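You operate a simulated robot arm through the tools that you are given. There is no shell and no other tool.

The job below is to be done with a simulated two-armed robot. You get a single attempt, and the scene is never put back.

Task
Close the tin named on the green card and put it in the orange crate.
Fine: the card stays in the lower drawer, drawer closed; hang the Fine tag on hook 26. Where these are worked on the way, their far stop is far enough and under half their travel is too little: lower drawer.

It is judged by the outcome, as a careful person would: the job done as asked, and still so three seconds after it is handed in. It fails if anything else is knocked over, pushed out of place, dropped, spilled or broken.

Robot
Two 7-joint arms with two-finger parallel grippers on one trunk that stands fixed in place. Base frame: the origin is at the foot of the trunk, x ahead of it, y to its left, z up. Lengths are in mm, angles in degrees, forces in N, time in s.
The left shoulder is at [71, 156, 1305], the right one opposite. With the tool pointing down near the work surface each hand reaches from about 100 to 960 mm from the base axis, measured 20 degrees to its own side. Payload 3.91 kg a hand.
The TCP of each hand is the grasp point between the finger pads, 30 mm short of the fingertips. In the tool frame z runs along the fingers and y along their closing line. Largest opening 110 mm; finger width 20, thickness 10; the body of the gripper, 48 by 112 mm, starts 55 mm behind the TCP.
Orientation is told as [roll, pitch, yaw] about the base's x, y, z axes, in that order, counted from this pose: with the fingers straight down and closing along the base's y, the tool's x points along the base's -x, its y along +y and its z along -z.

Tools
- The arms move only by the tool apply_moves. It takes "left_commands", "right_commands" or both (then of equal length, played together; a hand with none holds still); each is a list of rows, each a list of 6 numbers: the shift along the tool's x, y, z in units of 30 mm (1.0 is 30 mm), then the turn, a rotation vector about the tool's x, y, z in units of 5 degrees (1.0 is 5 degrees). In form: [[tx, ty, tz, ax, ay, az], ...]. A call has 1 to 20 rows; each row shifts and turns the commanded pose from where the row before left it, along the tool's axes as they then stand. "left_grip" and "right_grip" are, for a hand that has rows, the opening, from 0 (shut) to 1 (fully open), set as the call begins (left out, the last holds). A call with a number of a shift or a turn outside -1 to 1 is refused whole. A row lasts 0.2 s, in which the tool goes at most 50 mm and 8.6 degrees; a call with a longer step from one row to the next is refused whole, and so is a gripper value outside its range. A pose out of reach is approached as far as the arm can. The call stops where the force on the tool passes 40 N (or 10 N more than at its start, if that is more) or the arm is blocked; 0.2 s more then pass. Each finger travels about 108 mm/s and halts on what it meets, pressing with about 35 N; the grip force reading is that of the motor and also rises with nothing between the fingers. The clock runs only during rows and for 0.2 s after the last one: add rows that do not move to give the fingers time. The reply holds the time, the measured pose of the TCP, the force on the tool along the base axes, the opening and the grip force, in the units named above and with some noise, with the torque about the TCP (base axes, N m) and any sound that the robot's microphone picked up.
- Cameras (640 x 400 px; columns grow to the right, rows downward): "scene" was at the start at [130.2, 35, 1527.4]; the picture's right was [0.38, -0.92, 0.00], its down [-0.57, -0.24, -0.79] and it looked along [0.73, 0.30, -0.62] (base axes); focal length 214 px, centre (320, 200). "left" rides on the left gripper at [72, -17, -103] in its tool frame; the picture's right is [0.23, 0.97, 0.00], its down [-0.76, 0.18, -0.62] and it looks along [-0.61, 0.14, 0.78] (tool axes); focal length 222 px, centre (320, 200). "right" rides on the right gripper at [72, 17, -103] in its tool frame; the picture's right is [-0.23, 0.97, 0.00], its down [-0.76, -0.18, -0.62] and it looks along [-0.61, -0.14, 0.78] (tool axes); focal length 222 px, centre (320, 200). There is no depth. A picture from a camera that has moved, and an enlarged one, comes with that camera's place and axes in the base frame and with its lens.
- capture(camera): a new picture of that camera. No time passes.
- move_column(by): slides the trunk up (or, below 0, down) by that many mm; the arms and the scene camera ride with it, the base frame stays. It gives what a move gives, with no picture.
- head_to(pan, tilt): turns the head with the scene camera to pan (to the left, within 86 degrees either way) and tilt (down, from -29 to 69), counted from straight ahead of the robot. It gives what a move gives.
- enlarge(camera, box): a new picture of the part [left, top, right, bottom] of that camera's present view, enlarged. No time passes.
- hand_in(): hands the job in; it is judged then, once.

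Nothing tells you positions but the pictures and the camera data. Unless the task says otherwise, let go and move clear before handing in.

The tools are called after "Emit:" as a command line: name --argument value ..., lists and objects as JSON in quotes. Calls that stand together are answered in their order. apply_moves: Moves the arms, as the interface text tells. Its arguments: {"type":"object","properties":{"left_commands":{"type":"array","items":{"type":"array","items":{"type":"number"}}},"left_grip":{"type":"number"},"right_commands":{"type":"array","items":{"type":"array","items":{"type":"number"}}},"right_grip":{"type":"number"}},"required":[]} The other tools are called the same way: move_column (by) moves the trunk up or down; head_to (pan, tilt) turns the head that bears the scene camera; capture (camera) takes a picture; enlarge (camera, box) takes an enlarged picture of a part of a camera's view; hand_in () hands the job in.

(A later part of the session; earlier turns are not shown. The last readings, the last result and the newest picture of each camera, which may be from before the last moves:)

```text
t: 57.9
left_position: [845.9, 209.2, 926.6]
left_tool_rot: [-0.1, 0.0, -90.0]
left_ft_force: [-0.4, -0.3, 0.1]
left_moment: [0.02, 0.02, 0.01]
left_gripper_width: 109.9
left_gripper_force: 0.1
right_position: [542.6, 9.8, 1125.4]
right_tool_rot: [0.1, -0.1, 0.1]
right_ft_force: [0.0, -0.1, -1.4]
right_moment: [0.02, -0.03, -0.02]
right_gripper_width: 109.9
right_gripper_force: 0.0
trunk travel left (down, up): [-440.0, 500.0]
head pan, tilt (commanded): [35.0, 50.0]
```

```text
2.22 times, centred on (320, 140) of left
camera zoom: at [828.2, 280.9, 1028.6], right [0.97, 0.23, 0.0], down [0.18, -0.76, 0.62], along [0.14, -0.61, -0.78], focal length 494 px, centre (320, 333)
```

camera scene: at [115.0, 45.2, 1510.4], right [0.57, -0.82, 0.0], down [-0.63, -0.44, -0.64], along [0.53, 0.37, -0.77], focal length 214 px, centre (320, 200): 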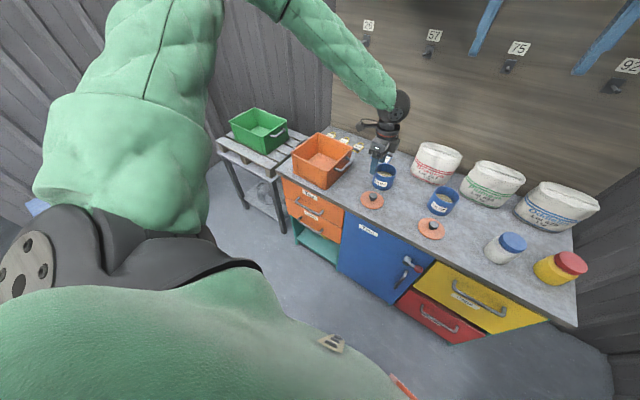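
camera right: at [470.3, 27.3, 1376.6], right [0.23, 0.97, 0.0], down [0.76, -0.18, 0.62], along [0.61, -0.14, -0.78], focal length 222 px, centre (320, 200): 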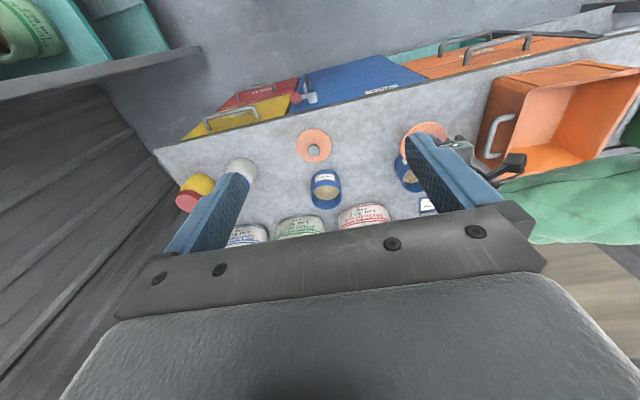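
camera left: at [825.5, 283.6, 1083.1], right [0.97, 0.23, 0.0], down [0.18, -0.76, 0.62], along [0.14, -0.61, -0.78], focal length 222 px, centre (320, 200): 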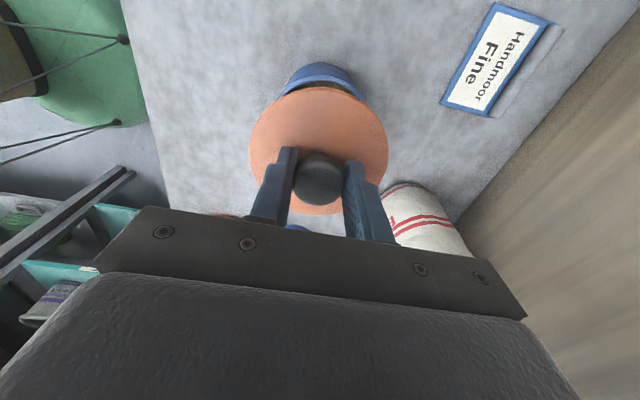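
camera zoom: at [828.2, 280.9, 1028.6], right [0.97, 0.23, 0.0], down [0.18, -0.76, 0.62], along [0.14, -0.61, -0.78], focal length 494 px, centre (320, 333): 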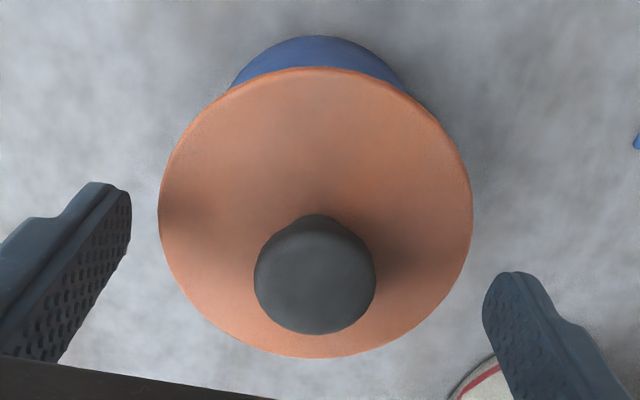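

The hand is now exactly centred over the lid. Lowering around the tin.

Emit:
apply_moves --left_commands '[[0, 0, 0.35, 0, 0, 0], [0, 0, 0.35, 0, 0, 0], [0, 0, 0.35, 0, 0, 0], [0, 0, 0.35, 0, 0, 0], [0, 0, 0.3, 0, 0, 0]]'

Emit:
enlarge --camera "left" --box '[200, 50, 440, 230]'

Emit:
enlarge --camera "scene" --box '[370, 60, 450, 140]'

```text
t: 59.1
left_position: [847.1, 207.2, 874.5]
left_tool_rot: [-0.1, 0.0, -90.1]
left_ft_force: [0.7, 0.5, 0.6]
left_moment: [0.02, -0.01, 0.02]
left_gripper_width: 109.9
left_gripper_force: 0.1
right_position: [541.8, 9.7, 1123.9]
right_tool_rot: [0.0, 0.1, 0.1]
right_ft_force: [-0.1, 0.5, 0.1]
right_moment: [-0.06, -0.01, 0.03]
right_gripper_width: 110.1
right_gripper_force: 0.1
trunk travel left (down, up): [-440.0, 500.0]
head pan, tilt (commanded): [35.0, 50.0]
```

```text
2.22 times, centred on (320, 140) of left
camera zoom: at [829.4, 280.6, 977.1], right [0.97, 0.23, 0.0], down [0.18, -0.76, 0.62], along [0.14, -0.61, -0.78], focal length 494 px, centre (320, 333)
```

zoom: 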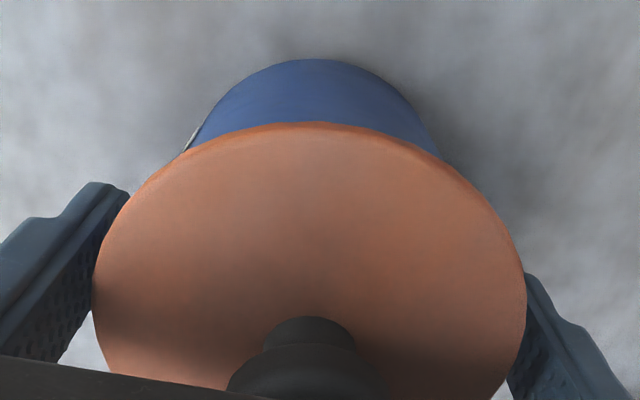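

```text
5.00 times, centred on (410, 100) of scene
camera zoom: at [113.9, 46.1, 1200.5], right [0.57, -0.82, 0.0], down [-0.63, -0.44, -0.64], along [0.53, 0.37, -0.77], focal length 1072 px, centre (-130, 700)
```

zoom: 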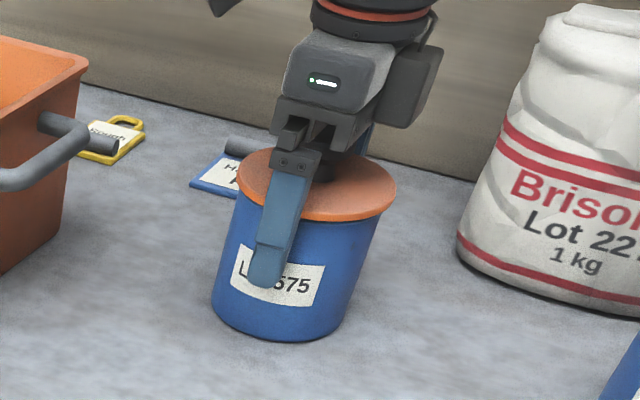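

The fingers straddle the tin body below the lid. Closing the grip.

Emit:
apply_moves --left_commands '[[0, 0, 0, 0, 0, 0], [0, 0, 0, 0, 0, 0], [0, 0, 0, 0, 0, 0]]' --left_grip 0

Emit:
enlarge --camera "scene" --box '[370, 60, 450, 140]'

```text
t: 59.9
left_position: [847.4, 209.4, 874.8]
left_tool_rot: [-0.1, 0.0, -90.1]
left_ft_force: [0.0, 0.3, 0.5]
left_moment: [0.04, -0.02, 0.02]
left_gripper_width: 94.5
left_gripper_force: 34.9
right_position: [542.5, 9.4, 1123.9]
right_tool_rot: [-0.1, 0.0, -0.1]
right_ft_force: [-0.5, 0.2, -1.5]
right_moment: [0.0, 0.01, 0.02]
right_gripper_width: 109.9
right_gripper_force: 0.1
trunk travel left (down, up): [-440.0, 500.0]
head pan, tilt (commanded): [35.0, 50.0]
heard: snap
```

```text
5.00 times, centred on (410, 100) of scene
camera zoom: at [113.8, 46.0, 1200.4], right [0.57, -0.82, 0.0], down [-0.63, -0.44, -0.64], along [0.53, 0.37, -0.77], focal length 1072 px, centre (-130, 700)
```

zoom: 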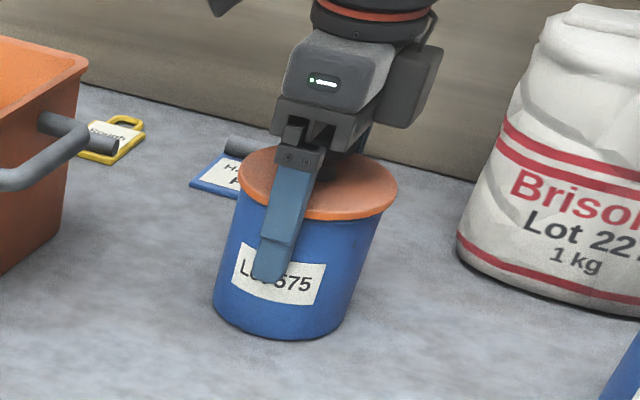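

The grip closed at 94.5 mm and a second snap was heard, so the fingers may be pressing on the lid's edge rather than the tin. I'll inspect the lid closely before lifting anything.

Emit:
enlarge --camera "scene" --box '[390, 80, 430, 120]'

Emit:
enlarge --camera "left" --box '[200, 50, 440, 230]'

Emit:
enlarge --camera "right" --box '[260, 100, 560, 280]'

```text
10.00 times, centred on (410, 100) of scene
camera zoom: at [113.8, 46.0, 1200.4], right [0.57, -0.82, 0.0], down [-0.63, -0.44, -0.64], along [0.53, 0.37, -0.77], focal length 2145 px, centre (-580, 1200)
```

zoom: 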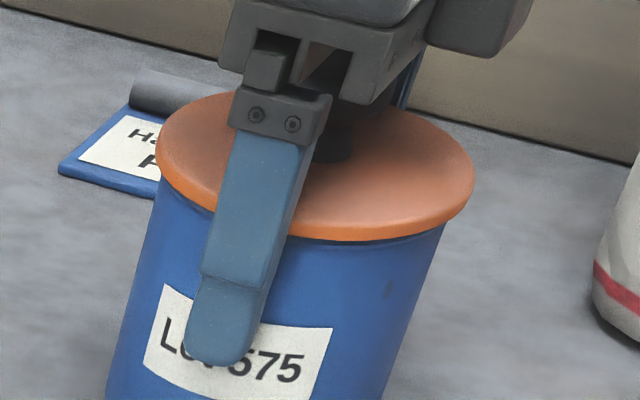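

```text
2.22 times, centred on (320, 140) of left
camera zoom: at [829.3, 280.5, 977.1], right [0.97, 0.23, 0.0], down [0.18, -0.76, 0.62], along [0.14, -0.61, -0.78], focal length 494 px, centre (320, 333)
```

zoom: 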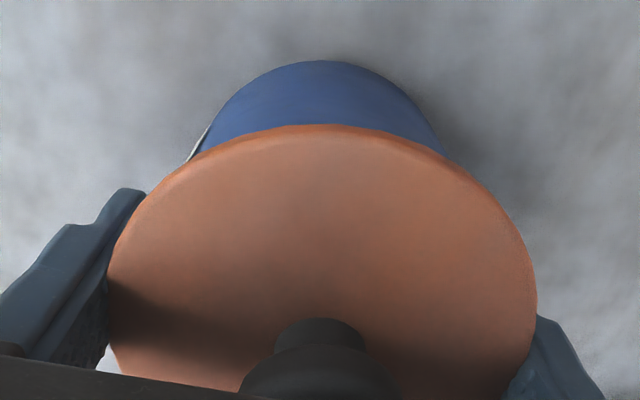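

```text
2.13 times, centred on (410, 190) of right
camera zoom: at [470.4, 27.4, 1226.5], right [0.23, 0.97, 0.0], down [0.76, -0.18, 0.62], along [0.61, -0.14, -0.78], focal length 474 px, centre (128, 221)
```

zoom: 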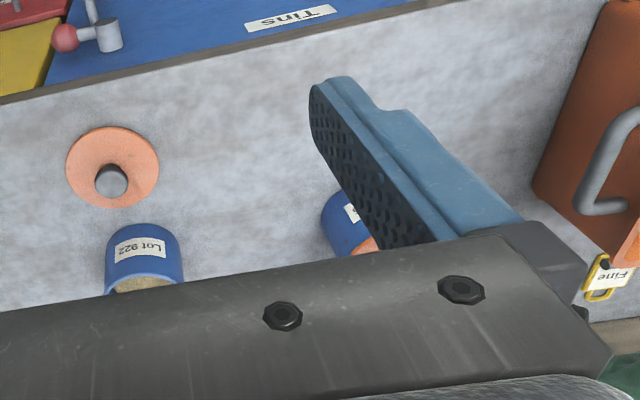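

Lid and tin shifted together by about 2–3 mm and the lid still looks flush; the fingers seem to be on the lid's edge. I'll do a tiny 6 mm lift as a test to see whether the tin rises with the lid.

Emit:
apply_moves --left_commands '[[0, 0, -0.07, 0, 0, 0], [0, 0, -0.07, 0, 0, 0], [0, 0, -0.06, 0, 0, 0], [0, 0, 0, 0, 0, 0]]'

Emit:
enlarge --camera "scene" --box '[385, 75, 435, 125]'

```text
t: 60.9
left_position: [846.6, 210.3, 881.4]
left_tool_rot: [0.0, 0.0, -90.0]
left_ft_force: [-0.1, -0.2, 0.5]
left_moment: [0.02, -0.01, -0.03]
left_gripper_width: 94.5
left_gripper_force: 35.3
right_position: [542.5, 9.8, 1125.4]
right_tool_rot: [0.0, 0.0, 0.0]
right_ft_force: [-0.3, 0.4, 0.5]
right_moment: [-0.03, -0.02, 0.01]
right_gripper_width: 110.1
right_gripper_force: 0.0
trunk travel left (down, up): [-440.0, 500.0]
head pan, tilt (commanded): [35.0, 50.0]
```

```text
8.00 times, centred on (410, 100) of scene
camera zoom: at [113.8, 46.0, 1200.4], right [0.57, -0.82, 0.0], down [-0.63, -0.44, -0.64], along [0.53, 0.37, -0.77], focal length 1716 px, centre (-400, 1000)
```

zoom: 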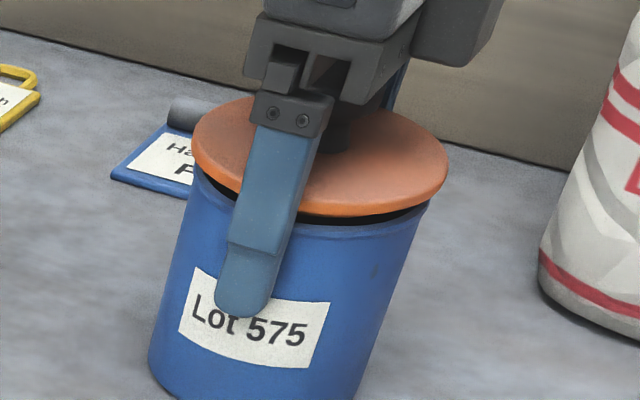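

The lid lifted off alone, so squeezing its edge had unsnapped it from the tin; the tin itself stayed put. The safer order is to carry the open tin (level) to the crate first and snap the lid on inside it, so I'll set the lid back loosely and regrip it by the knob.

Emit:
apply_moves --left_commands '[[0, 0, 0.07, 0, 0, 0], [0, 0, 0.07, 0, 0, 0], [0, 0, 0, 0, 0, 0]]'

Emit:
apply_moves --left_commands '[[0, 0, 0, 0, 0, 0], [0, 0, 0, 0, 0, 0], [0, 0, 0, 0, 0, 0]]' --left_grip 1

Emit:
apply_moves --left_commands '[[0, 0, -0.4, 0, 0, 0], [0, 0, -0.6, 0, 0, 0], [0, 0, -0.7, 0, 0, 0], [0, 0, -0.8, 0, 0, 0]]'

Emit:
enlarge --camera "left" --box '[200, 50, 440, 230]'

Emit:
enlarge --camera "scene" --box '[385, 75, 435, 125]'

```text
t: 61.7
left_position: [845.6, 210.4, 876.1]
left_tool_rot: [-0.1, 0.0, -90.0]
left_ft_force: [0.3, 0.3, 0.3]
left_moment: [-0.02, 0.0, -0.02]
left_gripper_width: 94.4
left_gripper_force: 34.7
right_position: [540.9, 9.9, 1124.5]
right_tool_rot: [0.0, 0.0, 0.0]
right_ft_force: [0.3, -0.1, -0.5]
right_moment: [0.01, -0.01, -0.02]
right_gripper_width: 109.9
right_gripper_force: 0.1
trunk travel left (down, up): [-440.0, 500.0]
head pan, tilt (commanded): [35.0, 50.0]
```

```text
t: 62.5
left_position: [845.7, 208.9, 876.7]
left_tool_rot: [-0.1, 0.0, -90.0]
left_ft_force: [1.2, -0.5, 0.1]
left_moment: [0.0, 0.01, -0.03]
left_gripper_width: 110.0
left_gripper_force: 0.0
right_position: [540.6, 9.1, 1123.1]
right_tool_rot: [0.0, 0.0, -0.1]
right_ft_force: [0.5, -0.4, 0.1]
right_moment: [-0.02, 0.03, 0.0]
right_gripper_width: 109.8
right_gripper_force: 0.1
trunk travel left (down, up): [-440.0, 500.0]
head pan, tilt (commanded): [35.0, 50.0]
```

```text
t: 63.5
left_position: [844.0, 210.3, 951.3]
left_tool_rot: [-0.1, 0.0, -90.0]
left_ft_force: [1.1, -0.7, -0.6]
left_moment: [-0.02, -0.02, -0.03]
left_gripper_width: 110.0
left_gripper_force: 0.0
right_position: [541.6, 9.5, 1124.1]
right_tool_rot: [0.0, 0.0, 0.0]
right_ft_force: [0.1, 0.6, -0.6]
right_moment: [0.0, -0.02, 0.03]
right_gripper_width: 109.9
right_gripper_force: 0.1
trunk travel left (down, up): [-440.0, 500.0]
head pan, tilt (commanded): [35.0, 50.0]
```

```text
2.22 times, centred on (320, 140) of left
camera zoom: at [827.1, 282.1, 1053.9], right [0.97, 0.23, 0.0], down [0.18, -0.76, 0.62], along [0.14, -0.61, -0.78], focal length 494 px, centre (320, 333)
```

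zoom: 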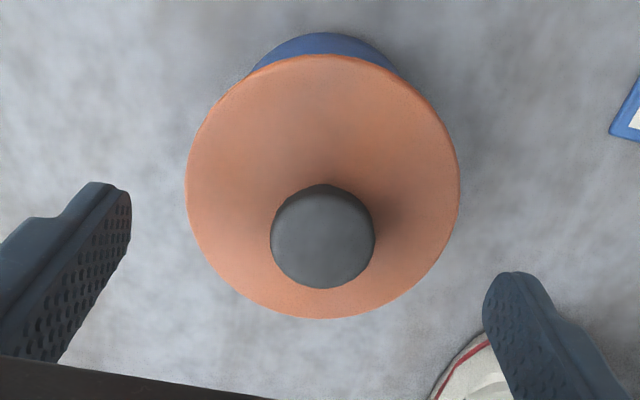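

```text
8.00 times, centred on (410, 100) of scene
camera zoom: at [113.3, 45.9, 1200.5], right [0.57, -0.82, 0.0], down [-0.63, -0.44, -0.64], along [0.53, 0.37, -0.77], focal length 1716 px, centre (-400, 1000)
```

zoom: 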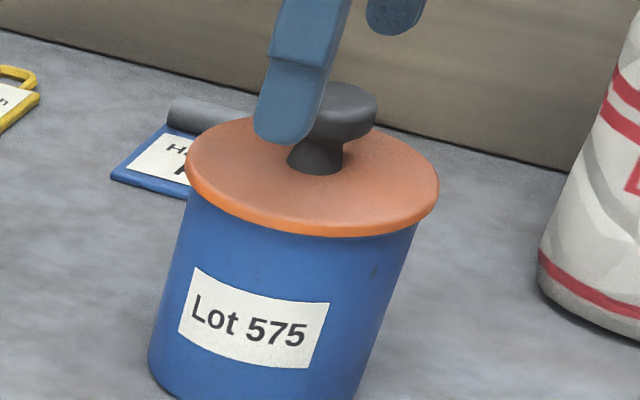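

The lid rests loosely on the tin. I'll lower over the knob and grip it again.

Emit:
apply_moves --left_commands '[[-0.05, 0.02, 0.4, 0, 0, 0], [0, 0, 0.4, 0, 0, 0], [0, 0, 0, 0, 0, 0]]' --left_grip 0.6

Emit:
apply_moves --left_commands '[[0, 0, 0, 0, 0, 0], [0, 0, 0, 0, 0, 0], [0, 0, 0, 0, 0, 0]]' --left_grip 0

Emit:
apply_moves --left_commands '[[0, 0, -0.1, 0, 0, 0], [0, 0, -0.1, 0, 0, 0], [0, 0, 0, 0, 0, 0]]'

Emit:
enlarge --camera "scene" --box '[385, 75, 435, 125]'

```text
t: 64.3
left_position: [846.5, 209.0, 926.4]
left_tool_rot: [-0.1, 0.0, -90.0]
left_ft_force: [0.4, 0.0, 0.2]
left_moment: [-0.01, 0.0, 0.02]
left_gripper_width: 66.0
left_gripper_force: 0.0
right_position: [541.6, 9.0, 1124.8]
right_tool_rot: [0.0, 0.0, 0.0]
right_ft_force: [0.4, 0.4, -0.2]
right_moment: [-0.02, -0.01, 0.03]
right_gripper_width: 110.0
right_gripper_force: 0.1
trunk travel left (down, up): [-440.0, 500.0]
head pan, tilt (commanded): [35.0, 50.0]
```

```text
t: 65.1
left_position: [846.8, 209.1, 927.8]
left_tool_rot: [0.0, 0.0, -90.0]
left_ft_force: [5.3, -0.8, 7.0]
left_moment: [0.0, -0.26, -0.01]
left_gripper_width: 31.1
left_gripper_force: 35.1
right_position: [542.3, 10.0, 1124.1]
right_tool_rot: [0.0, 0.0, 0.1]
right_ft_force: [-0.4, 0.4, -0.8]
right_moment: [-0.04, -0.01, -0.02]
right_gripper_width: 109.8
right_gripper_force: 0.1
trunk travel left (down, up): [-440.0, 500.0]
head pan, tilt (commanded): [35.0, 50.0]
heard: snap
```

```text
t: 65.9
left_position: [846.6, 209.2, 932.5]
left_tool_rot: [-0.1, 0.0, -90.0]
left_ft_force: [0.3, -0.2, -3.1]
left_moment: [0.0, 0.0, 0.01]
left_gripper_width: 30.9
left_gripper_force: 35.2
right_position: [543.3, 8.1, 1125.5]
right_tool_rot: [0.0, 0.1, -0.1]
right_ft_force: [-0.4, 0.2, 0.3]
right_moment: [0.0, -0.04, -0.01]
right_gripper_width: 110.0
right_gripper_force: 0.1
trunk travel left (down, up): [-440.0, 500.0]
head pan, tilt (commanded): [35.0, 50.0]
```

```text
8.00 times, centred on (410, 100) of scene
camera zoom: at [114.1, 46.1, 1200.4], right [0.57, -0.82, 0.0], down [-0.63, -0.44, -0.64], along [0.53, 0.37, -0.77], focal length 1716 px, centre (-400, 1000)
```

zoom: 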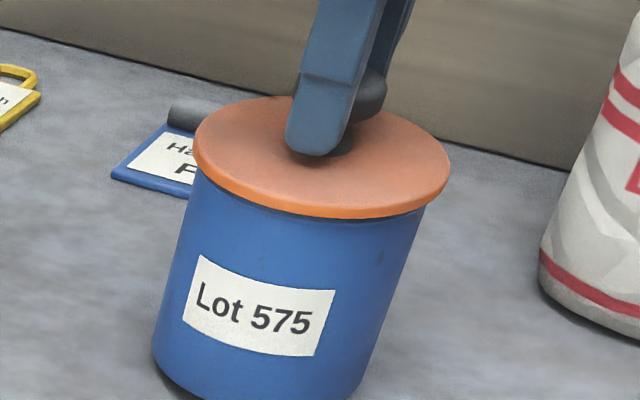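

Gripping the knob snapped the lid on again, and now the whole tin rises with it (about 3 N load), so the snapped lid carries the tin. I'll test this with a small extra lift and a hold just above the worktop.

Emit:
apply_moves --left_commands '[[0, 0, -0.1, 0, 0, 0], [0, 0, -0.1, 0, 0, 0], [0, 0, -0.1, 0, 0, 0], [0, 0, 0, 0, 0, 0], [0.15, 0, 0, 0, 0, 0], [-0.15, 0, 0, 0, 0, 0], [0, 0, 0, 0, 0, 0], [0, 0, 0, 0, 0, 0], [0, 0, 0, 0, 0, 0], [0, 0, 0, 0, 0, 0]]'

Emit:
enlarge --camera "scene" --box '[385, 75, 435, 125]'

Emit:
enlarge --camera "left" --box '[200, 50, 440, 230]'

```text
t: 68.1
left_position: [846.8, 208.2, 942.1]
left_tool_rot: [-0.2, 0.0, -90.0]
left_ft_force: [0.5, 0.1, -3.0]
left_moment: [0.0, -0.03, -0.01]
left_gripper_width: 31.0
left_gripper_force: 34.8
right_position: [542.2, 9.2, 1124.7]
right_tool_rot: [0.0, 0.0, -0.1]
right_ft_force: [0.1, -0.1, -0.2]
right_moment: [0.02, 0.01, -0.01]
right_gripper_width: 110.1
right_gripper_force: 0.0
trunk travel left (down, up): [-440.0, 500.0]
head pan, tilt (commanded): [35.0, 50.0]
```

```text
8.00 times, centred on (410, 100) of scene
camera zoom: at [114.0, 46.0, 1200.4], right [0.57, -0.82, 0.0], down [-0.63, -0.44, -0.64], along [0.53, 0.37, -0.77], focal length 1716 px, centre (-400, 1000)
```

zoom: 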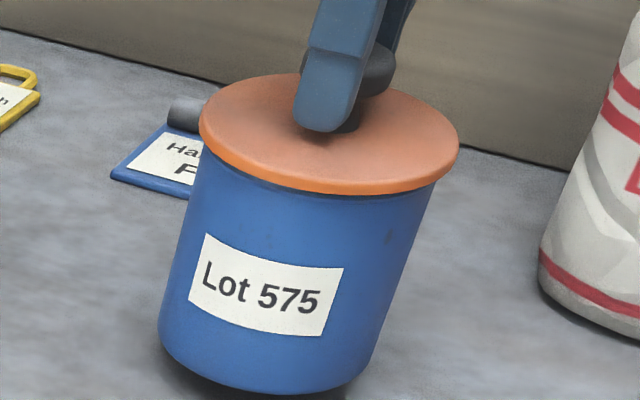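

```text
2.22 times, centred on (320, 140) of left
camera zoom: at [829.1, 279.8, 1044.5], right [0.97, 0.23, 0.0], down [0.18, -0.76, 0.62], along [0.14, -0.61, -0.78], focal length 494 px, centre (320, 333)
```

zoom: 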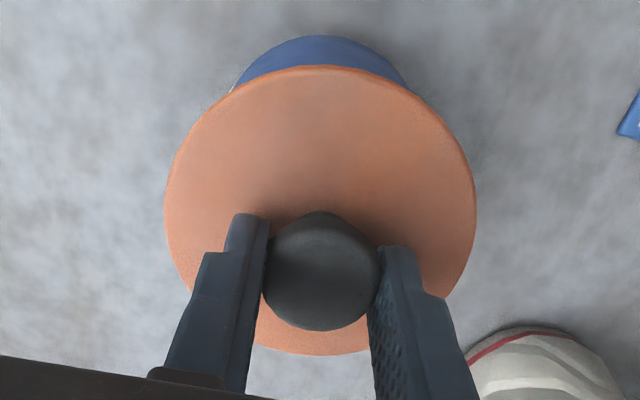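

The closed tin holds steady with only its 3 N weight on the hand. I'll raise it smoothly to clear the crate rim.

Emit:
apply_moves --left_commands '[[0, 0, -0.2, 0, 0, 0], [0, 0, -0.35, 0, 0, 0], [0, 0, -0.4, 0, 0, 0], [0, 0, -0.4, 0, 0, 0], [0, 0, -0.4, 0, 0, 0], [0, 0, -0.4, 0, 0, 0], [0, 0, -0.4, 0, 0, 0], [0, 0, -0.4, 0, 0, 0], [0, 0, -0.4, 0, 0, 0], [0, 0, -0.4, 0, 0, 0], [0, 0, -0.4, 0, 0, 0], [0, 0, -0.3, 0, 0, 0], [0, 0, -0.15, 0, 0, 0]]'

```text
t: 70.9
left_position: [846.3, 207.7, 1080.1]
left_tool_rot: [-0.2, -0.1, -89.8]
left_ft_force: [0.1, -0.5, -3.1]
left_moment: [0.03, 0.02, 0.02]
left_gripper_width: 30.9
left_gripper_force: 34.6
right_position: [543.3, 10.4, 1124.3]
right_tool_rot: [0.0, 0.0, 0.0]
right_ft_force: [0.0, 0.4, -0.3]
right_moment: [0.0, 0.01, 0.04]
right_gripper_width: 109.9
right_gripper_force: 0.1
trunk travel left (down, up): [-440.0, 500.0]
head pan, tilt (commanded): [35.0, 50.0]
```

Still carrying 3 N. Now I'll move sideways over the crate's centre at a gentle pace.

Emit:
apply_moves --left_commands '[[0.2, -0.06, 0, 0, 0, 0], [0.4, -0.13, 0, 0, 0, 0], [0.5, -0.16, 0, 0, 0, 0], [0.5, -0.16, 0, 0, 0, 0], [0.5, -0.16, 0, 0, 0, 0], [0.5, -0.16, 0, 0, 0, 0], [0.5, -0.16, 0, 0, 0, 0], [0.5, -0.16, 0, 0, 0, 0], [0.5, -0.16, 0, 0, 0, 0], [0.5, -0.16, 0, 0, 0, 0], [0.5, -0.16, 0, 0, 0, 0], [0.5, -0.16, 0, 0, 0, 0], [0.5, -0.16, 0, 0, 0, 0], [0.5, -0.16, 0, 0, 0, 0], [0.5, -0.16, 0, 0, 0, 0], [0.5, -0.16, 0, 0, 0, 0], [0.5, -0.16, 0, 0, 0, 0], [0.5, -0.16, 0, 0, 0, 0], [0.4, -0.12, 0, 0, 0, 0], [0.2, -0.06, 0, 0, 0, 0]]'

Emit:
capture --camera "left"

Emit:
capture --camera "scene"

```text
t: 75.1
left_position: [759.3, 483.0, 1080.7]
left_tool_rot: [-0.1, 0.0, -90.0]
left_ft_force: [0.6, 0.2, -2.8]
left_moment: [0.04, -0.02, 0.03]
left_gripper_width: 31.0
left_gripper_force: 34.9
right_position: [543.2, 9.6, 1124.6]
right_tool_rot: [0.1, 0.0, 0.0]
right_ft_force: [-0.1, 0.3, 0.5]
right_moment: [-0.02, 0.03, 0.02]
right_gripper_width: 109.9
right_gripper_force: 0.0
trunk travel left (down, up): [-440.0, 500.0]
head pan, tilt (commanded): [35.0, 50.0]
```

```text
taken
camera left: at [741.5, 555.0, 1182.6], right [0.97, 0.23, 0.0], down [0.18, -0.76, 0.62], along [0.14, -0.61, -0.78], focal length 222 px, centre (320, 200)
```

left: 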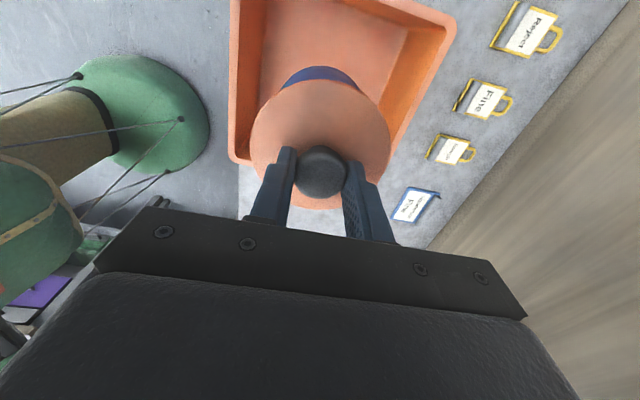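

```text
taken
camera scene: at [113.8, 46.4, 1200.4], right [0.57, -0.82, 0.0], down [-0.63, -0.44, -0.64], along [0.53, 0.37, -0.77], focal length 214 px, centre (320, 200)
```

scene: 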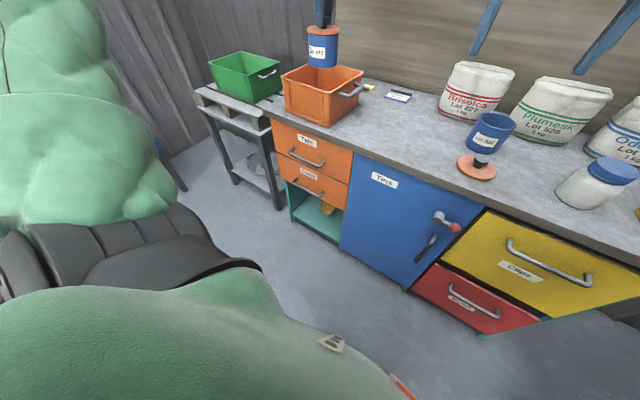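

The tin hangs centred over the crate (rim spans about x 658–862, y 389–585). I'll lower it into the crate.

Emit:
apply_moves --left_commands '[[0.1, 0, 0.2, 0, 0, 0], [0.03, 0, 0.35, 0, 0, 0], [0, 0, 0.4, 0, 0, 0], [0, 0, 0.4, 0, 0, 0], [0, 0, 0.4, 0, 0, 0], [0, 0, 0.4, 0, 0, 0], [0, 0, 0.4, 0, 0, 0], [0, 0, 0.4, 0, 0, 0], [0, 0, 0.4, 0, 0, 0], [0, 0, 0.4, 0, 0, 0], [0, 0, 0.3, 0, 0, 0], [0, 0, 0.15, 0, 0, 0]]'

Emit:
enlarge --camera "scene" --box '[270, 20, 380, 130]'

Emit:
capture --camera "left"

```text
t: 77.7
left_position: [759.3, 488.7, 952.8]
left_tool_rot: [-0.1, 0.0, -90.0]
left_ft_force: [-1.4, 0.7, -3.9]
left_moment: [-0.03, -0.01, 0.03]
left_gripper_width: 31.3
left_gripper_force: 35.3
right_position: [543.0, 10.9, 1124.0]
right_tool_rot: [0.0, 0.0, 0.0]
right_ft_force: [0.1, 0.0, 0.5]
right_moment: [0.01, -0.02, -0.02]
right_gripper_width: 110.3
right_gripper_force: 0.0
trunk travel left (down, up): [-440.0, 500.0]
head pan, tilt (commanded): [35.0, 50.0]
```

```text
3.64 times, centred on (325, 75) of scene
camera zoom: at [113.9, 46.3, 1200.4], right [0.57, -0.82, 0.0], down [-0.63, -0.44, -0.64], along [0.53, 0.37, -0.77], focal length 780 px, centre (302, 654)
```

zoom: 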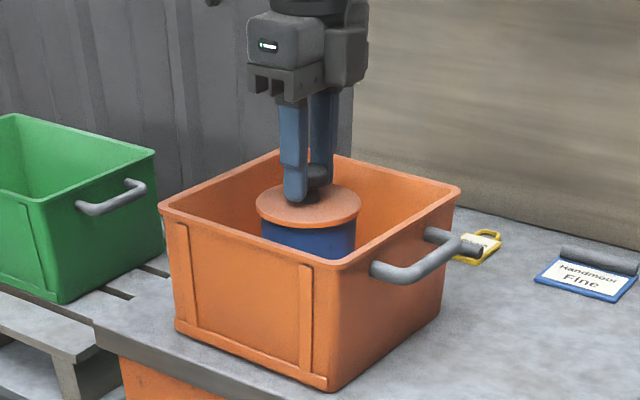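

```text
taken
camera left: at [741.8, 560.0, 1056.7], right [0.97, 0.23, 0.0], down [0.18, -0.76, 0.62], along [0.14, -0.61, -0.78], focal length 222 px, centre (320, 200)
```

left: 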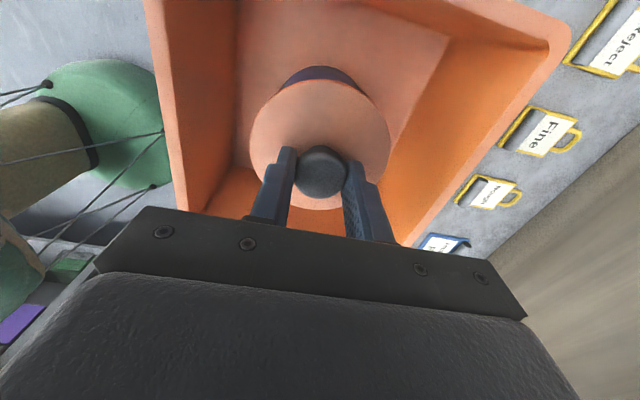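

The tin is inside the crate and well clear of the walls. I'll lower the last stretch in 3 mm steps and watch for the floor.

Emit:
apply_moves --left_commands '[[0, 0, 0.15, 0, 0, 0], [0, 0, 0.12, 0, 0, 0], [0, 0, 0.1, 0, 0, 0], [0, 0, 0, 0, 0, 0]]'

```text
t: 78.7
left_position: [759.0, 488.6, 942.1]
left_tool_rot: [0.0, 0.1, -89.9]
left_ft_force: [-0.2, -0.5, -3.5]
left_moment: [0.04, 0.02, 0.01]
left_gripper_width: 31.2
left_gripper_force: 35.0
right_position: [542.7, 9.0, 1125.1]
right_tool_rot: [0.0, 0.0, 0.0]
right_ft_force: [-0.5, 0.8, -0.1]
right_moment: [0.0, 0.02, -0.03]
right_gripper_width: 110.1
right_gripper_force: 0.2
trunk travel left (down, up): [-440.0, 500.0]
head pan, tilt (commanded): [35.0, 50.0]
```

Emit:
apply_moves --left_commands '[[0, 0, 0.1, 0, 0, 0], [0, 0, 0.1, 0, 0, 0], [0, 0, 0, 0, 0, 0]]'

```text
t: 79.5
left_position: [758.5, 487.1, 937.7]
left_tool_rot: [-0.1, 0.0, -89.9]
left_ft_force: [0.0, -0.2, -3.7]
left_moment: [0.0, 0.0, -0.01]
left_gripper_width: 31.1
left_gripper_force: 35.3
right_position: [543.6, 10.0, 1124.2]
right_tool_rot: [0.1, 0.0, 0.0]
right_ft_force: [0.4, -0.1, -0.2]
right_moment: [0.03, -0.03, -0.01]
right_gripper_width: 110.0
right_gripper_force: 0.1
trunk travel left (down, up): [-440.0, 500.0]
head pan, tilt (commanded): [35.0, 50.0]
```

Emit:
apply_moves --left_commands '[[0, 0, 0.07, 0, 0, 0], [0, 0, 0.07, 0, 0, 0], [0, 0, 0, 0, 0, 0]]'

```text
t: 80.3
left_position: [759.2, 487.6, 933.6]
left_tool_rot: [-0.1, 0.0, -90.1]
left_ft_force: [0.8, 1.1, 3.8]
left_moment: [0.02, -0.09, 0.0]
left_gripper_width: 31.1
left_gripper_force: 35.0
right_position: [541.6, 10.5, 1124.5]
right_tool_rot: [0.0, 0.0, 0.0]
right_ft_force: [0.0, 0.4, 0.6]
right_moment: [0.0, 0.01, 0.01]
right_gripper_width: 109.9
right_gripper_force: 0.1
trunk travel left (down, up): [-440.0, 500.0]
head pan, tilt (commanded): [35.0, 50.0]
```

The load turned to light contact, so the tin is standing on the crate floor. I'll open the fingers to release the knob and lift away.

Emit:
apply_moves --left_commands '[[0, 0, 0, 0, 0, 0], [0, 0, 0, 0, 0, 0], [0, 0, 0, 0, 0, 0]]' --left_grip 0.6

Emit:
apply_moves --left_commands '[[0, 0, -0.3, 0, 0, 0], [0, 0, -0.5, 0, 0, 0], [0, 0, -0.7, 0, 0, 0], [0, 0, -0.8, 0, 0, 0], [0, 0, -0.8, 0, 0, 0]]'

Emit:
capture --camera "left"

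Emit:
enlarge --camera "scene" --box '[270, 20, 400, 130]'

```text
t: 81.1
left_position: [758.9, 488.0, 932.9]
left_tool_rot: [-0.1, -0.1, -90.1]
left_ft_force: [-1.0, 0.0, 0.2]
left_moment: [0.0, 0.0, 0.0]
left_gripper_width: 66.2
left_gripper_force: 0.0
right_position: [541.8, 9.4, 1123.8]
right_tool_rot: [0.0, 0.0, 0.0]
right_ft_force: [0.2, 0.3, 0.0]
right_moment: [0.0, -0.01, 0.0]
right_gripper_width: 110.0
right_gripper_force: 0.0
trunk travel left (down, up): [-440.0, 500.0]
head pan, tilt (commanded): [35.0, 50.0]
```

```text
t: 82.3
left_position: [758.0, 487.4, 1027.4]
left_tool_rot: [-0.2, 0.0, -89.9]
left_ft_force: [0.1, -0.3, 0.2]
left_moment: [0.02, 0.02, -0.03]
left_gripper_width: 66.1
left_gripper_force: 0.1
right_position: [542.0, 9.3, 1124.5]
right_tool_rot: [0.0, 0.0, 0.0]
right_ft_force: [-0.3, 0.7, 0.2]
right_moment: [-0.01, 0.01, -0.01]
right_gripper_width: 109.9
right_gripper_force: 0.0
trunk travel left (down, up): [-440.0, 500.0]
head pan, tilt (commanded): [35.0, 50.0]
```

```text
taken
camera left: at [740.3, 557.9, 1129.3], right [0.97, 0.23, 0.0], down [0.18, -0.76, 0.62], along [0.14, -0.61, -0.78], focal length 222 px, centre (320, 200)
```

left: 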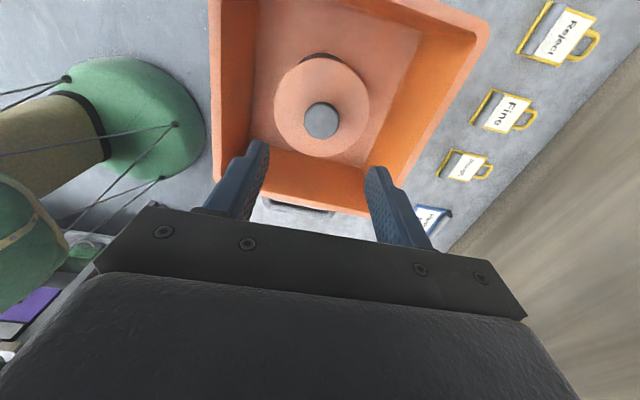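

```text
3.64 times, centred on (335, 75) of scene
camera zoom: at [113.3, 45.8, 1200.5], right [0.57, -0.82, 0.0], down [-0.63, -0.44, -0.64], along [0.53, 0.37, -0.77], focal length 780 px, centre (266, 654)
```

zoom: 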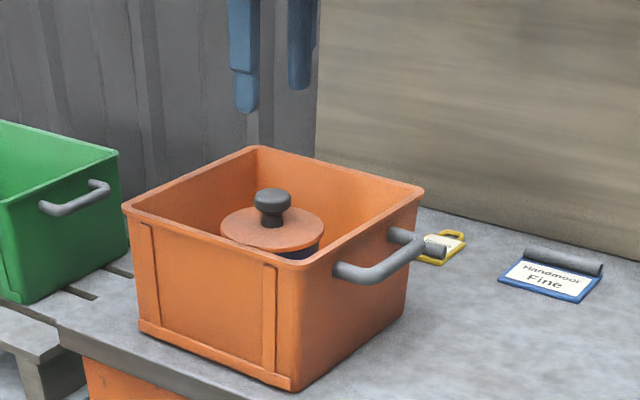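

The closed Lot 575 tin stands in the orange crate and the hand is free. Next is the Fine tag, so I'll zoom in on the tags from the wrist camera.

Emit:
enlarge --camera "left" --box '[450, 70, 570, 190]'

Emit:
enlarge --camera "left" --box '[470, 80, 550, 145]'

Emit:
enlarge --camera "right" --box '[480, 180, 600, 260]'

```text
3.33 times, centred on (510, 130) of left
camera zoom: at [740.3, 557.9, 1129.3], right [0.97, 0.23, 0.0], down [0.18, -0.76, 0.62], along [0.14, -0.61, -0.78], focal length 740 px, centre (-313, 433)
```

zoom: 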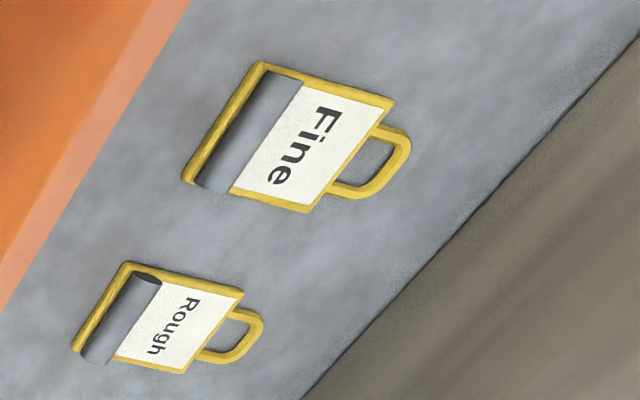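

```text
6.15 times, centred on (510, 112) of left
camera zoom: at [740.3, 557.9, 1129.3], right [0.97, 0.23, 0.0], down [0.18, -0.76, 0.62], along [0.14, -0.61, -0.78], focal length 1367 px, centre (-849, 738)
```

zoom: 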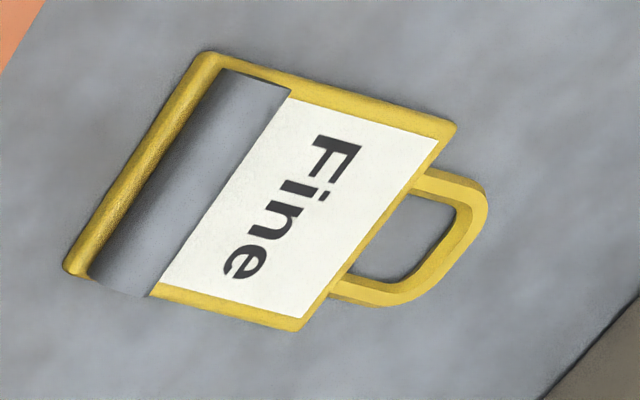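

```text
5.00 times, centred on (540, 220) of right
camera zoom: at [469.8, 27.1, 1226.8], right [0.23, 0.97, 0.0], down [0.76, -0.18, 0.62], along [0.61, -0.14, -0.78], focal length 1111 px, centre (-780, 100)
```

zoom: 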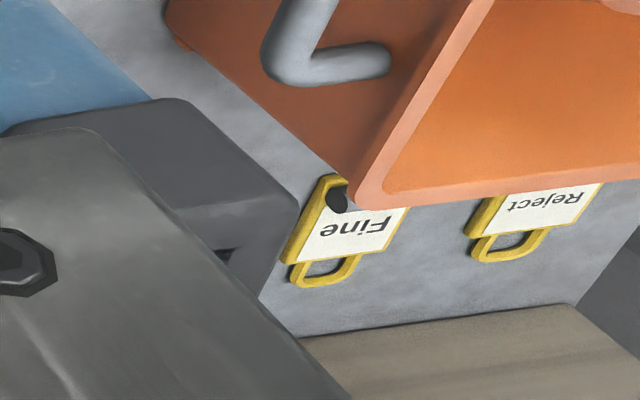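

I can see the Fine tag clearly: its plate spans about x 978–1043, y 495–543, with the grip bar at x ≈ 987 (y 496–540), the loop pointing to the wall, and a hole roughly 14 × 16 mm centred near (1051, 520). I'll move the hand toward it while tilting forward and slightly sideways for reach, staying high above the crate.

Emit:
apply_moves --left_commands '[[0, 0.6, 0, -1, 0, 0], [0, 0.6, 0, -1, 0, 0], [0, 0.6, 0, -1, 0, 0], [0, 0.6, 0, -1, 0, 0], [0.2, 0.6, 0, -1, 0, 0], [0.2, 0.6, 0, 0, 1, 0], [0.2, 0.6, 0, 0, 1, 0], [0.2, 0.6, 0, 0, 1, 0], [0.2, 0.4, 0, 0, 1, 0]]'

Emit:
capture --camera "left"

Emit:
capture --camera "scene"

```text
t: 84.3
left_position: [904.4, 517.7, 1072.3]
left_tool_rot: [26.2, 18.1, -81.2]
left_ft_force: [-0.3, -0.6, -0.5]
left_moment: [-0.03, -0.04, 0.05]
left_gripper_width: 66.2
left_gripper_force: 0.1
right_position: [542.8, 9.5, 1125.4]
right_tool_rot: [0.1, 0.1, -0.1]
right_ft_force: [-1.0, -0.8, 0.9]
right_moment: [0.02, 0.0, -0.01]
right_gripper_width: 109.9
right_gripper_force: 0.0
trunk travel left (down, up): [-440.0, 500.0]
head pan, tilt (commanded): [35.0, 50.0]
```

```text
taken
camera left: at [837.7, 549.7, 1175.1], right [0.85, 0.21, 0.48], down [0.03, -0.93, 0.37], along [0.53, -0.3, -0.8], focal length 222 px, centre (320, 200)
```

left: 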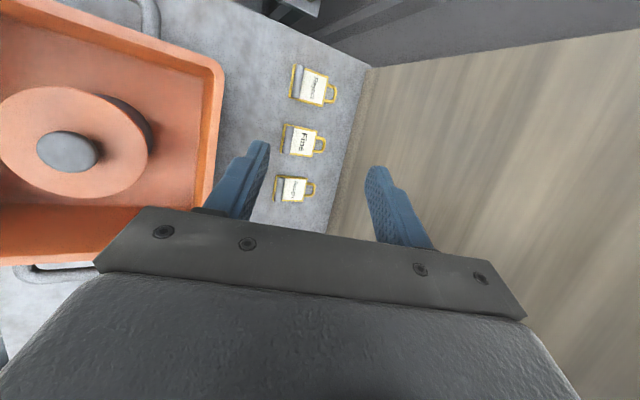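

```text
taken
camera scene: at [113.7, 45.8, 1200.4], right [0.57, -0.82, 0.0], down [-0.63, -0.44, -0.64], along [0.53, 0.37, -0.77], focal length 214 px, centre (320, 200)
```

scene: 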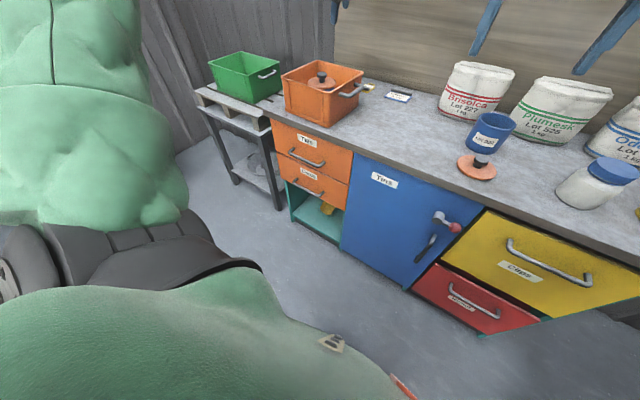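

The tilted pose is reachable, and the Fine tag is in view. I'll descend to a hover about 60 mm short of the bar along the finger direction.

Emit:
apply_moves --left_commands '[[-0.383, -0.138, 0.713, 0, 0, 0], [-0.383, -0.138, 0.713, 0, 0, 0], [-0.383, -0.138, 0.713, 0, 0, 0], [-0.383, -0.138, 0.713, 0, 0, 0], [-0.383, -0.138, 0.713, 0, 0, 0], [-0.383, -0.138, 0.713, 0, 0, 0], [-0.383, -0.138, 0.713, 0, 0, 0], [-0.383, -0.138, 0.713, 0, 0, 0]]' --left_grip 0.45

Emit:
capture --camera "left"

Emit:
enlarge --camera "scene" --box '[270, 20, 420, 130]'

```text
t: 86.1
left_position: [955.5, 491.4, 881.6]
left_tool_rot: [26.3, 17.9, -81.2]
left_ft_force: [-0.2, -0.1, 0.9]
left_moment: [0.02, 0.0, -0.01]
left_gripper_width: 49.5
left_gripper_force: 0.2
right_position: [542.6, 9.2, 1125.0]
right_tool_rot: [-0.1, 0.2, -0.1]
right_ft_force: [0.2, 0.7, 0.0]
right_moment: [-0.01, 0.0, 0.01]
right_gripper_width: 109.7
right_gripper_force: 0.0
trunk travel left (down, up): [-440.0, 500.0]
head pan, tilt (commanded): [35.0, 50.0]
```

```text
taken
camera left: at [888.0, 522.0, 984.9], right [0.85, 0.21, 0.48], down [0.03, -0.93, 0.37], along [0.52, -0.3, -0.8], focal length 222 px, centre (320, 200)
```

left: 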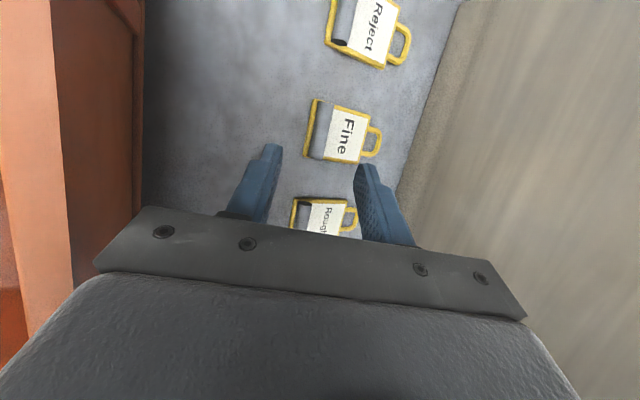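

```text
3.64 times, centred on (345, 75) of scene
camera zoom: at [114.3, 46.2, 1200.4], right [0.57, -0.82, 0.0], down [-0.63, -0.44, -0.64], along [0.53, 0.37, -0.77], focal length 780 px, centre (229, 654)
```

zoom: 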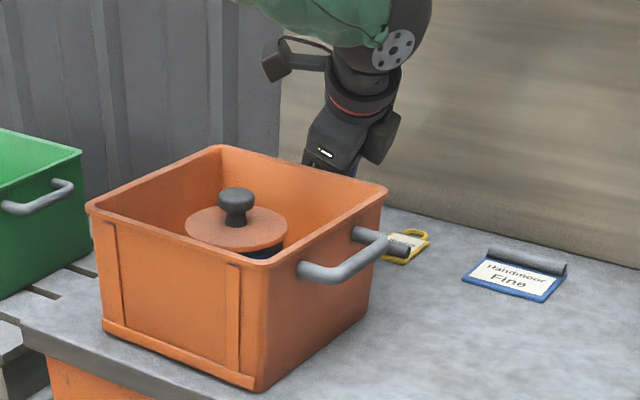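

Hovering close to the tag. I'll zoom in to measure the bar relative to the fingers.

Emit:
enlarge --camera "left" --box '[240, 80, 420, 240]'

```text
2.50 times, centred on (330, 160) of left
camera zoom: at [888.0, 522.0, 984.9], right [0.85, 0.21, 0.48], down [0.03, -0.93, 0.37], along [0.52, -0.3, -0.8], focal length 555 px, centre (295, 300)
```

zoom: 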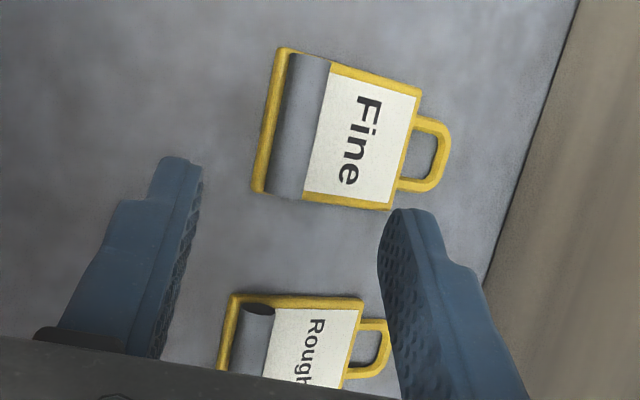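

The bar is centred between the fingers, at about (986, 519, 815). With this much forward tilt the far fingertip would barely catch the bar, so I'll reduce the forward tilt by 15° while hovering and check that it is reachable.

Emit:
apply_moves --left_commands '[[0, 0.21, 0, 0.939, 0, 0.343], [0, 0.21, 0, 0.939, 0, 0.343], [0, 0.21, 0, 0.939, 0, 0.343], [0, 0, 0, 0, 0, 0]]'

Emit:
enlarge --camera "left" --box '[240, 80, 420, 240]'

```text
t: 87.1
left_position: [973.5, 490.1, 892.9]
left_tool_rot: [10.5, 19.7, -86.4]
left_ft_force: [-0.1, -0.4, -0.7]
left_moment: [0.0, -0.02, 0.02]
left_gripper_width: 49.2
left_gripper_force: 0.1
right_position: [541.7, 9.4, 1124.5]
right_tool_rot: [0.0, 0.0, 0.0]
right_ft_force: [-0.5, 0.0, 0.5]
right_moment: [0.02, -0.02, -0.01]
right_gripper_width: 109.8
right_gripper_force: 0.0
trunk travel left (down, up): [-440.0, 500.0]
head pan, tilt (commanded): [35.0, 50.0]
```

```text
2.50 times, centred on (330, 160) of left
camera zoom: at [935.2, 521.8, 1007.5], right [0.95, 0.21, 0.24], down [0.12, -0.93, 0.35], along [0.3, -0.3, -0.9], focal length 555 px, centre (295, 300)
```

zoom: 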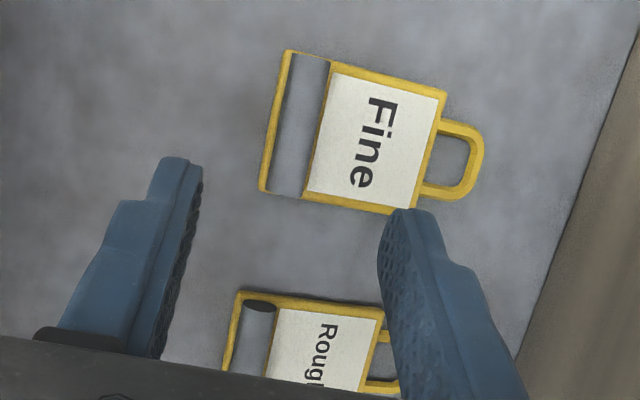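

Still within reach, and three views agree that the bar centre is at (986.6, 519.6, 814.6). I'll narrow the fingers and descend 50 mm along them, then check.

Emit:
apply_moves --left_commands '[[0, 0, 0.45, 0, 0, 0], [0, 0, 0.45, 0, 0, 0], [0, 0, 0.45, 0, 0, 0], [0, 0, 0.32, 0, 0, 0], [0, 0, 0, 0, 0, 0]]' --left_grip 0.27

Emit:
enlarge --camera "left" --box '[240, 80, 420, 240]'

```text
t: 88.3
left_position: [982.0, 507.2, 844.5]
left_tool_rot: [10.6, 19.7, -86.4]
left_ft_force: [-0.9, -0.5, -0.4]
left_moment: [0.0, -0.02, 0.02]
left_gripper_width: 29.8
left_gripper_force: 0.0
right_position: [543.0, 8.8, 1124.5]
right_tool_rot: [-0.1, 0.0, -0.1]
right_ft_force: [0.6, 0.0, -0.5]
right_moment: [-0.01, 0.02, 0.03]
right_gripper_width: 110.1
right_gripper_force: 0.1
trunk travel left (down, up): [-440.0, 500.0]
head pan, tilt (commanded): [35.0, 50.0]
```

```text
2.50 times, centred on (330, 160) of left
camera zoom: at [943.2, 539.0, 961.0], right [0.95, 0.21, 0.24], down [0.12, -0.93, 0.35], along [0.3, -0.3, -0.9], focal length 555 px, centre (295, 300)
```

zoom: 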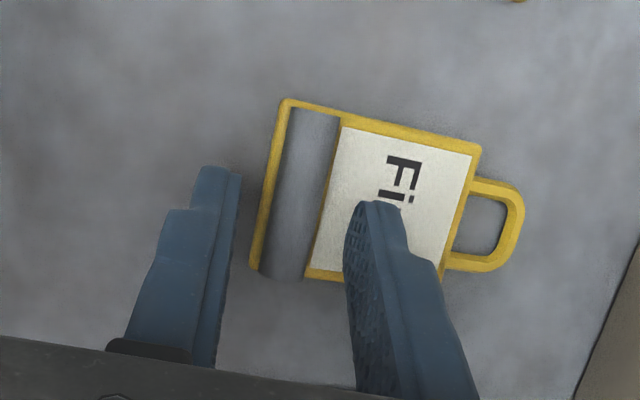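

The bar lies centred between the fingertips. I'll go in the last 7–8 mm in small steps.

Emit:
apply_moves --left_commands '[[0, 0.03, 0.1, 0, 0, 0], [0, 0, 0.08, 0, 0, 0], [0, 0, 0.07, 0, 0, 0], [0, 0, 0, 0, 0, 0]]'

Emit:
enlarge --camera "left" --box '[240, 80, 420, 240]'

```text
t: 89.3
left_position: [983.9, 509.0, 837.4]
left_tool_rot: [10.5, 19.8, -86.4]
left_ft_force: [-0.3, -0.7, -0.1]
left_moment: [0.01, 0.02, -0.02]
left_gripper_width: 29.4
left_gripper_force: 0.1
right_position: [542.0, 9.3, 1124.5]
right_tool_rot: [-0.1, 0.0, -0.1]
right_ft_force: [0.2, 0.0, 0.0]
right_moment: [-0.02, -0.02, 0.01]
right_gripper_width: 110.0
right_gripper_force: 0.0
trunk travel left (down, up): [-440.0, 500.0]
head pan, tilt (commanded): [35.0, 50.0]
```

```text
2.50 times, centred on (330, 160) of left
camera zoom: at [945.4, 541.2, 953.6], right [0.95, 0.21, 0.24], down [0.12, -0.93, 0.35], along [0.3, -0.3, -0.9], focal length 555 px, centre (295, 300)
```

zoom: 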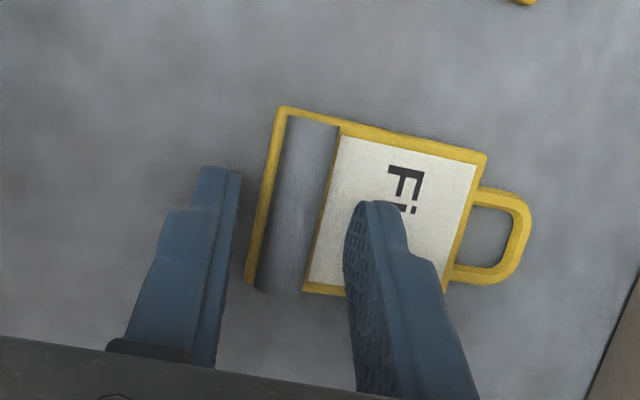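

No contact yet and the bar is well placed. I'll edge 1.5 mm deeper and close the grip.

Emit:
apply_moves --left_commands '[[0, 0, 0.05, 0, 0, 0], [0, 0, 0, 0, 0, 0]]'

Emit:
apply_moves --left_commands '[[0, 0, 0, 0, 0, 0], [0, 0, 0, 0, 0, 0], [0, 0, 0, 0, 0, 0]]' --left_grip 0

Emit:
enlarge --camera "left" --box '[240, 80, 420, 240]'

```text
t: 89.9
left_position: [982.9, 510.5, 835.8]
left_tool_rot: [10.4, 19.7, -86.4]
left_ft_force: [0.0, -0.2, -0.4]
left_moment: [0.0, 0.0, -0.05]
left_gripper_width: 29.7
left_gripper_force: 0.0
right_position: [542.6, 10.5, 1123.1]
right_tool_rot: [-0.1, -0.1, 0.0]
right_ft_force: [0.3, -0.5, 0.6]
right_moment: [0.04, 0.0, 0.02]
right_gripper_width: 110.0
right_gripper_force: 0.0
trunk travel left (down, up): [-440.0, 500.0]
head pan, tilt (commanded): [35.0, 50.0]
```

```text
t: 90.7
left_position: [983.9, 510.6, 837.1]
left_tool_rot: [10.5, 19.8, -86.5]
left_ft_force: [-0.9, 0.4, 3.8]
left_moment: [0.06, 0.1, -0.02]
left_gripper_width: 13.5
left_gripper_force: 34.9
right_position: [542.7, 9.1, 1125.4]
right_tool_rot: [0.0, 0.0, 0.0]
right_ft_force: [-0.2, 0.5, 0.0]
right_moment: [-0.03, 0.0, -0.01]
right_gripper_width: 109.9
right_gripper_force: 0.2
trunk travel left (down, up): [-440.0, 500.0]
head pan, tilt (commanded): [35.0, 50.0]
```

```text
2.50 times, centred on (330, 160) of left
camera zoom: at [945.6, 541.5, 952.8], right [0.95, 0.21, 0.24], down [0.12, -0.93, 0.35], along [0.3, -0.3, -0.9], focal length 555 px, centre (295, 300)
```

zoom: 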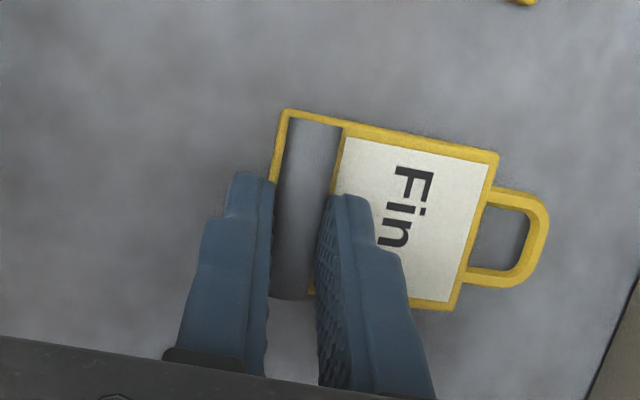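

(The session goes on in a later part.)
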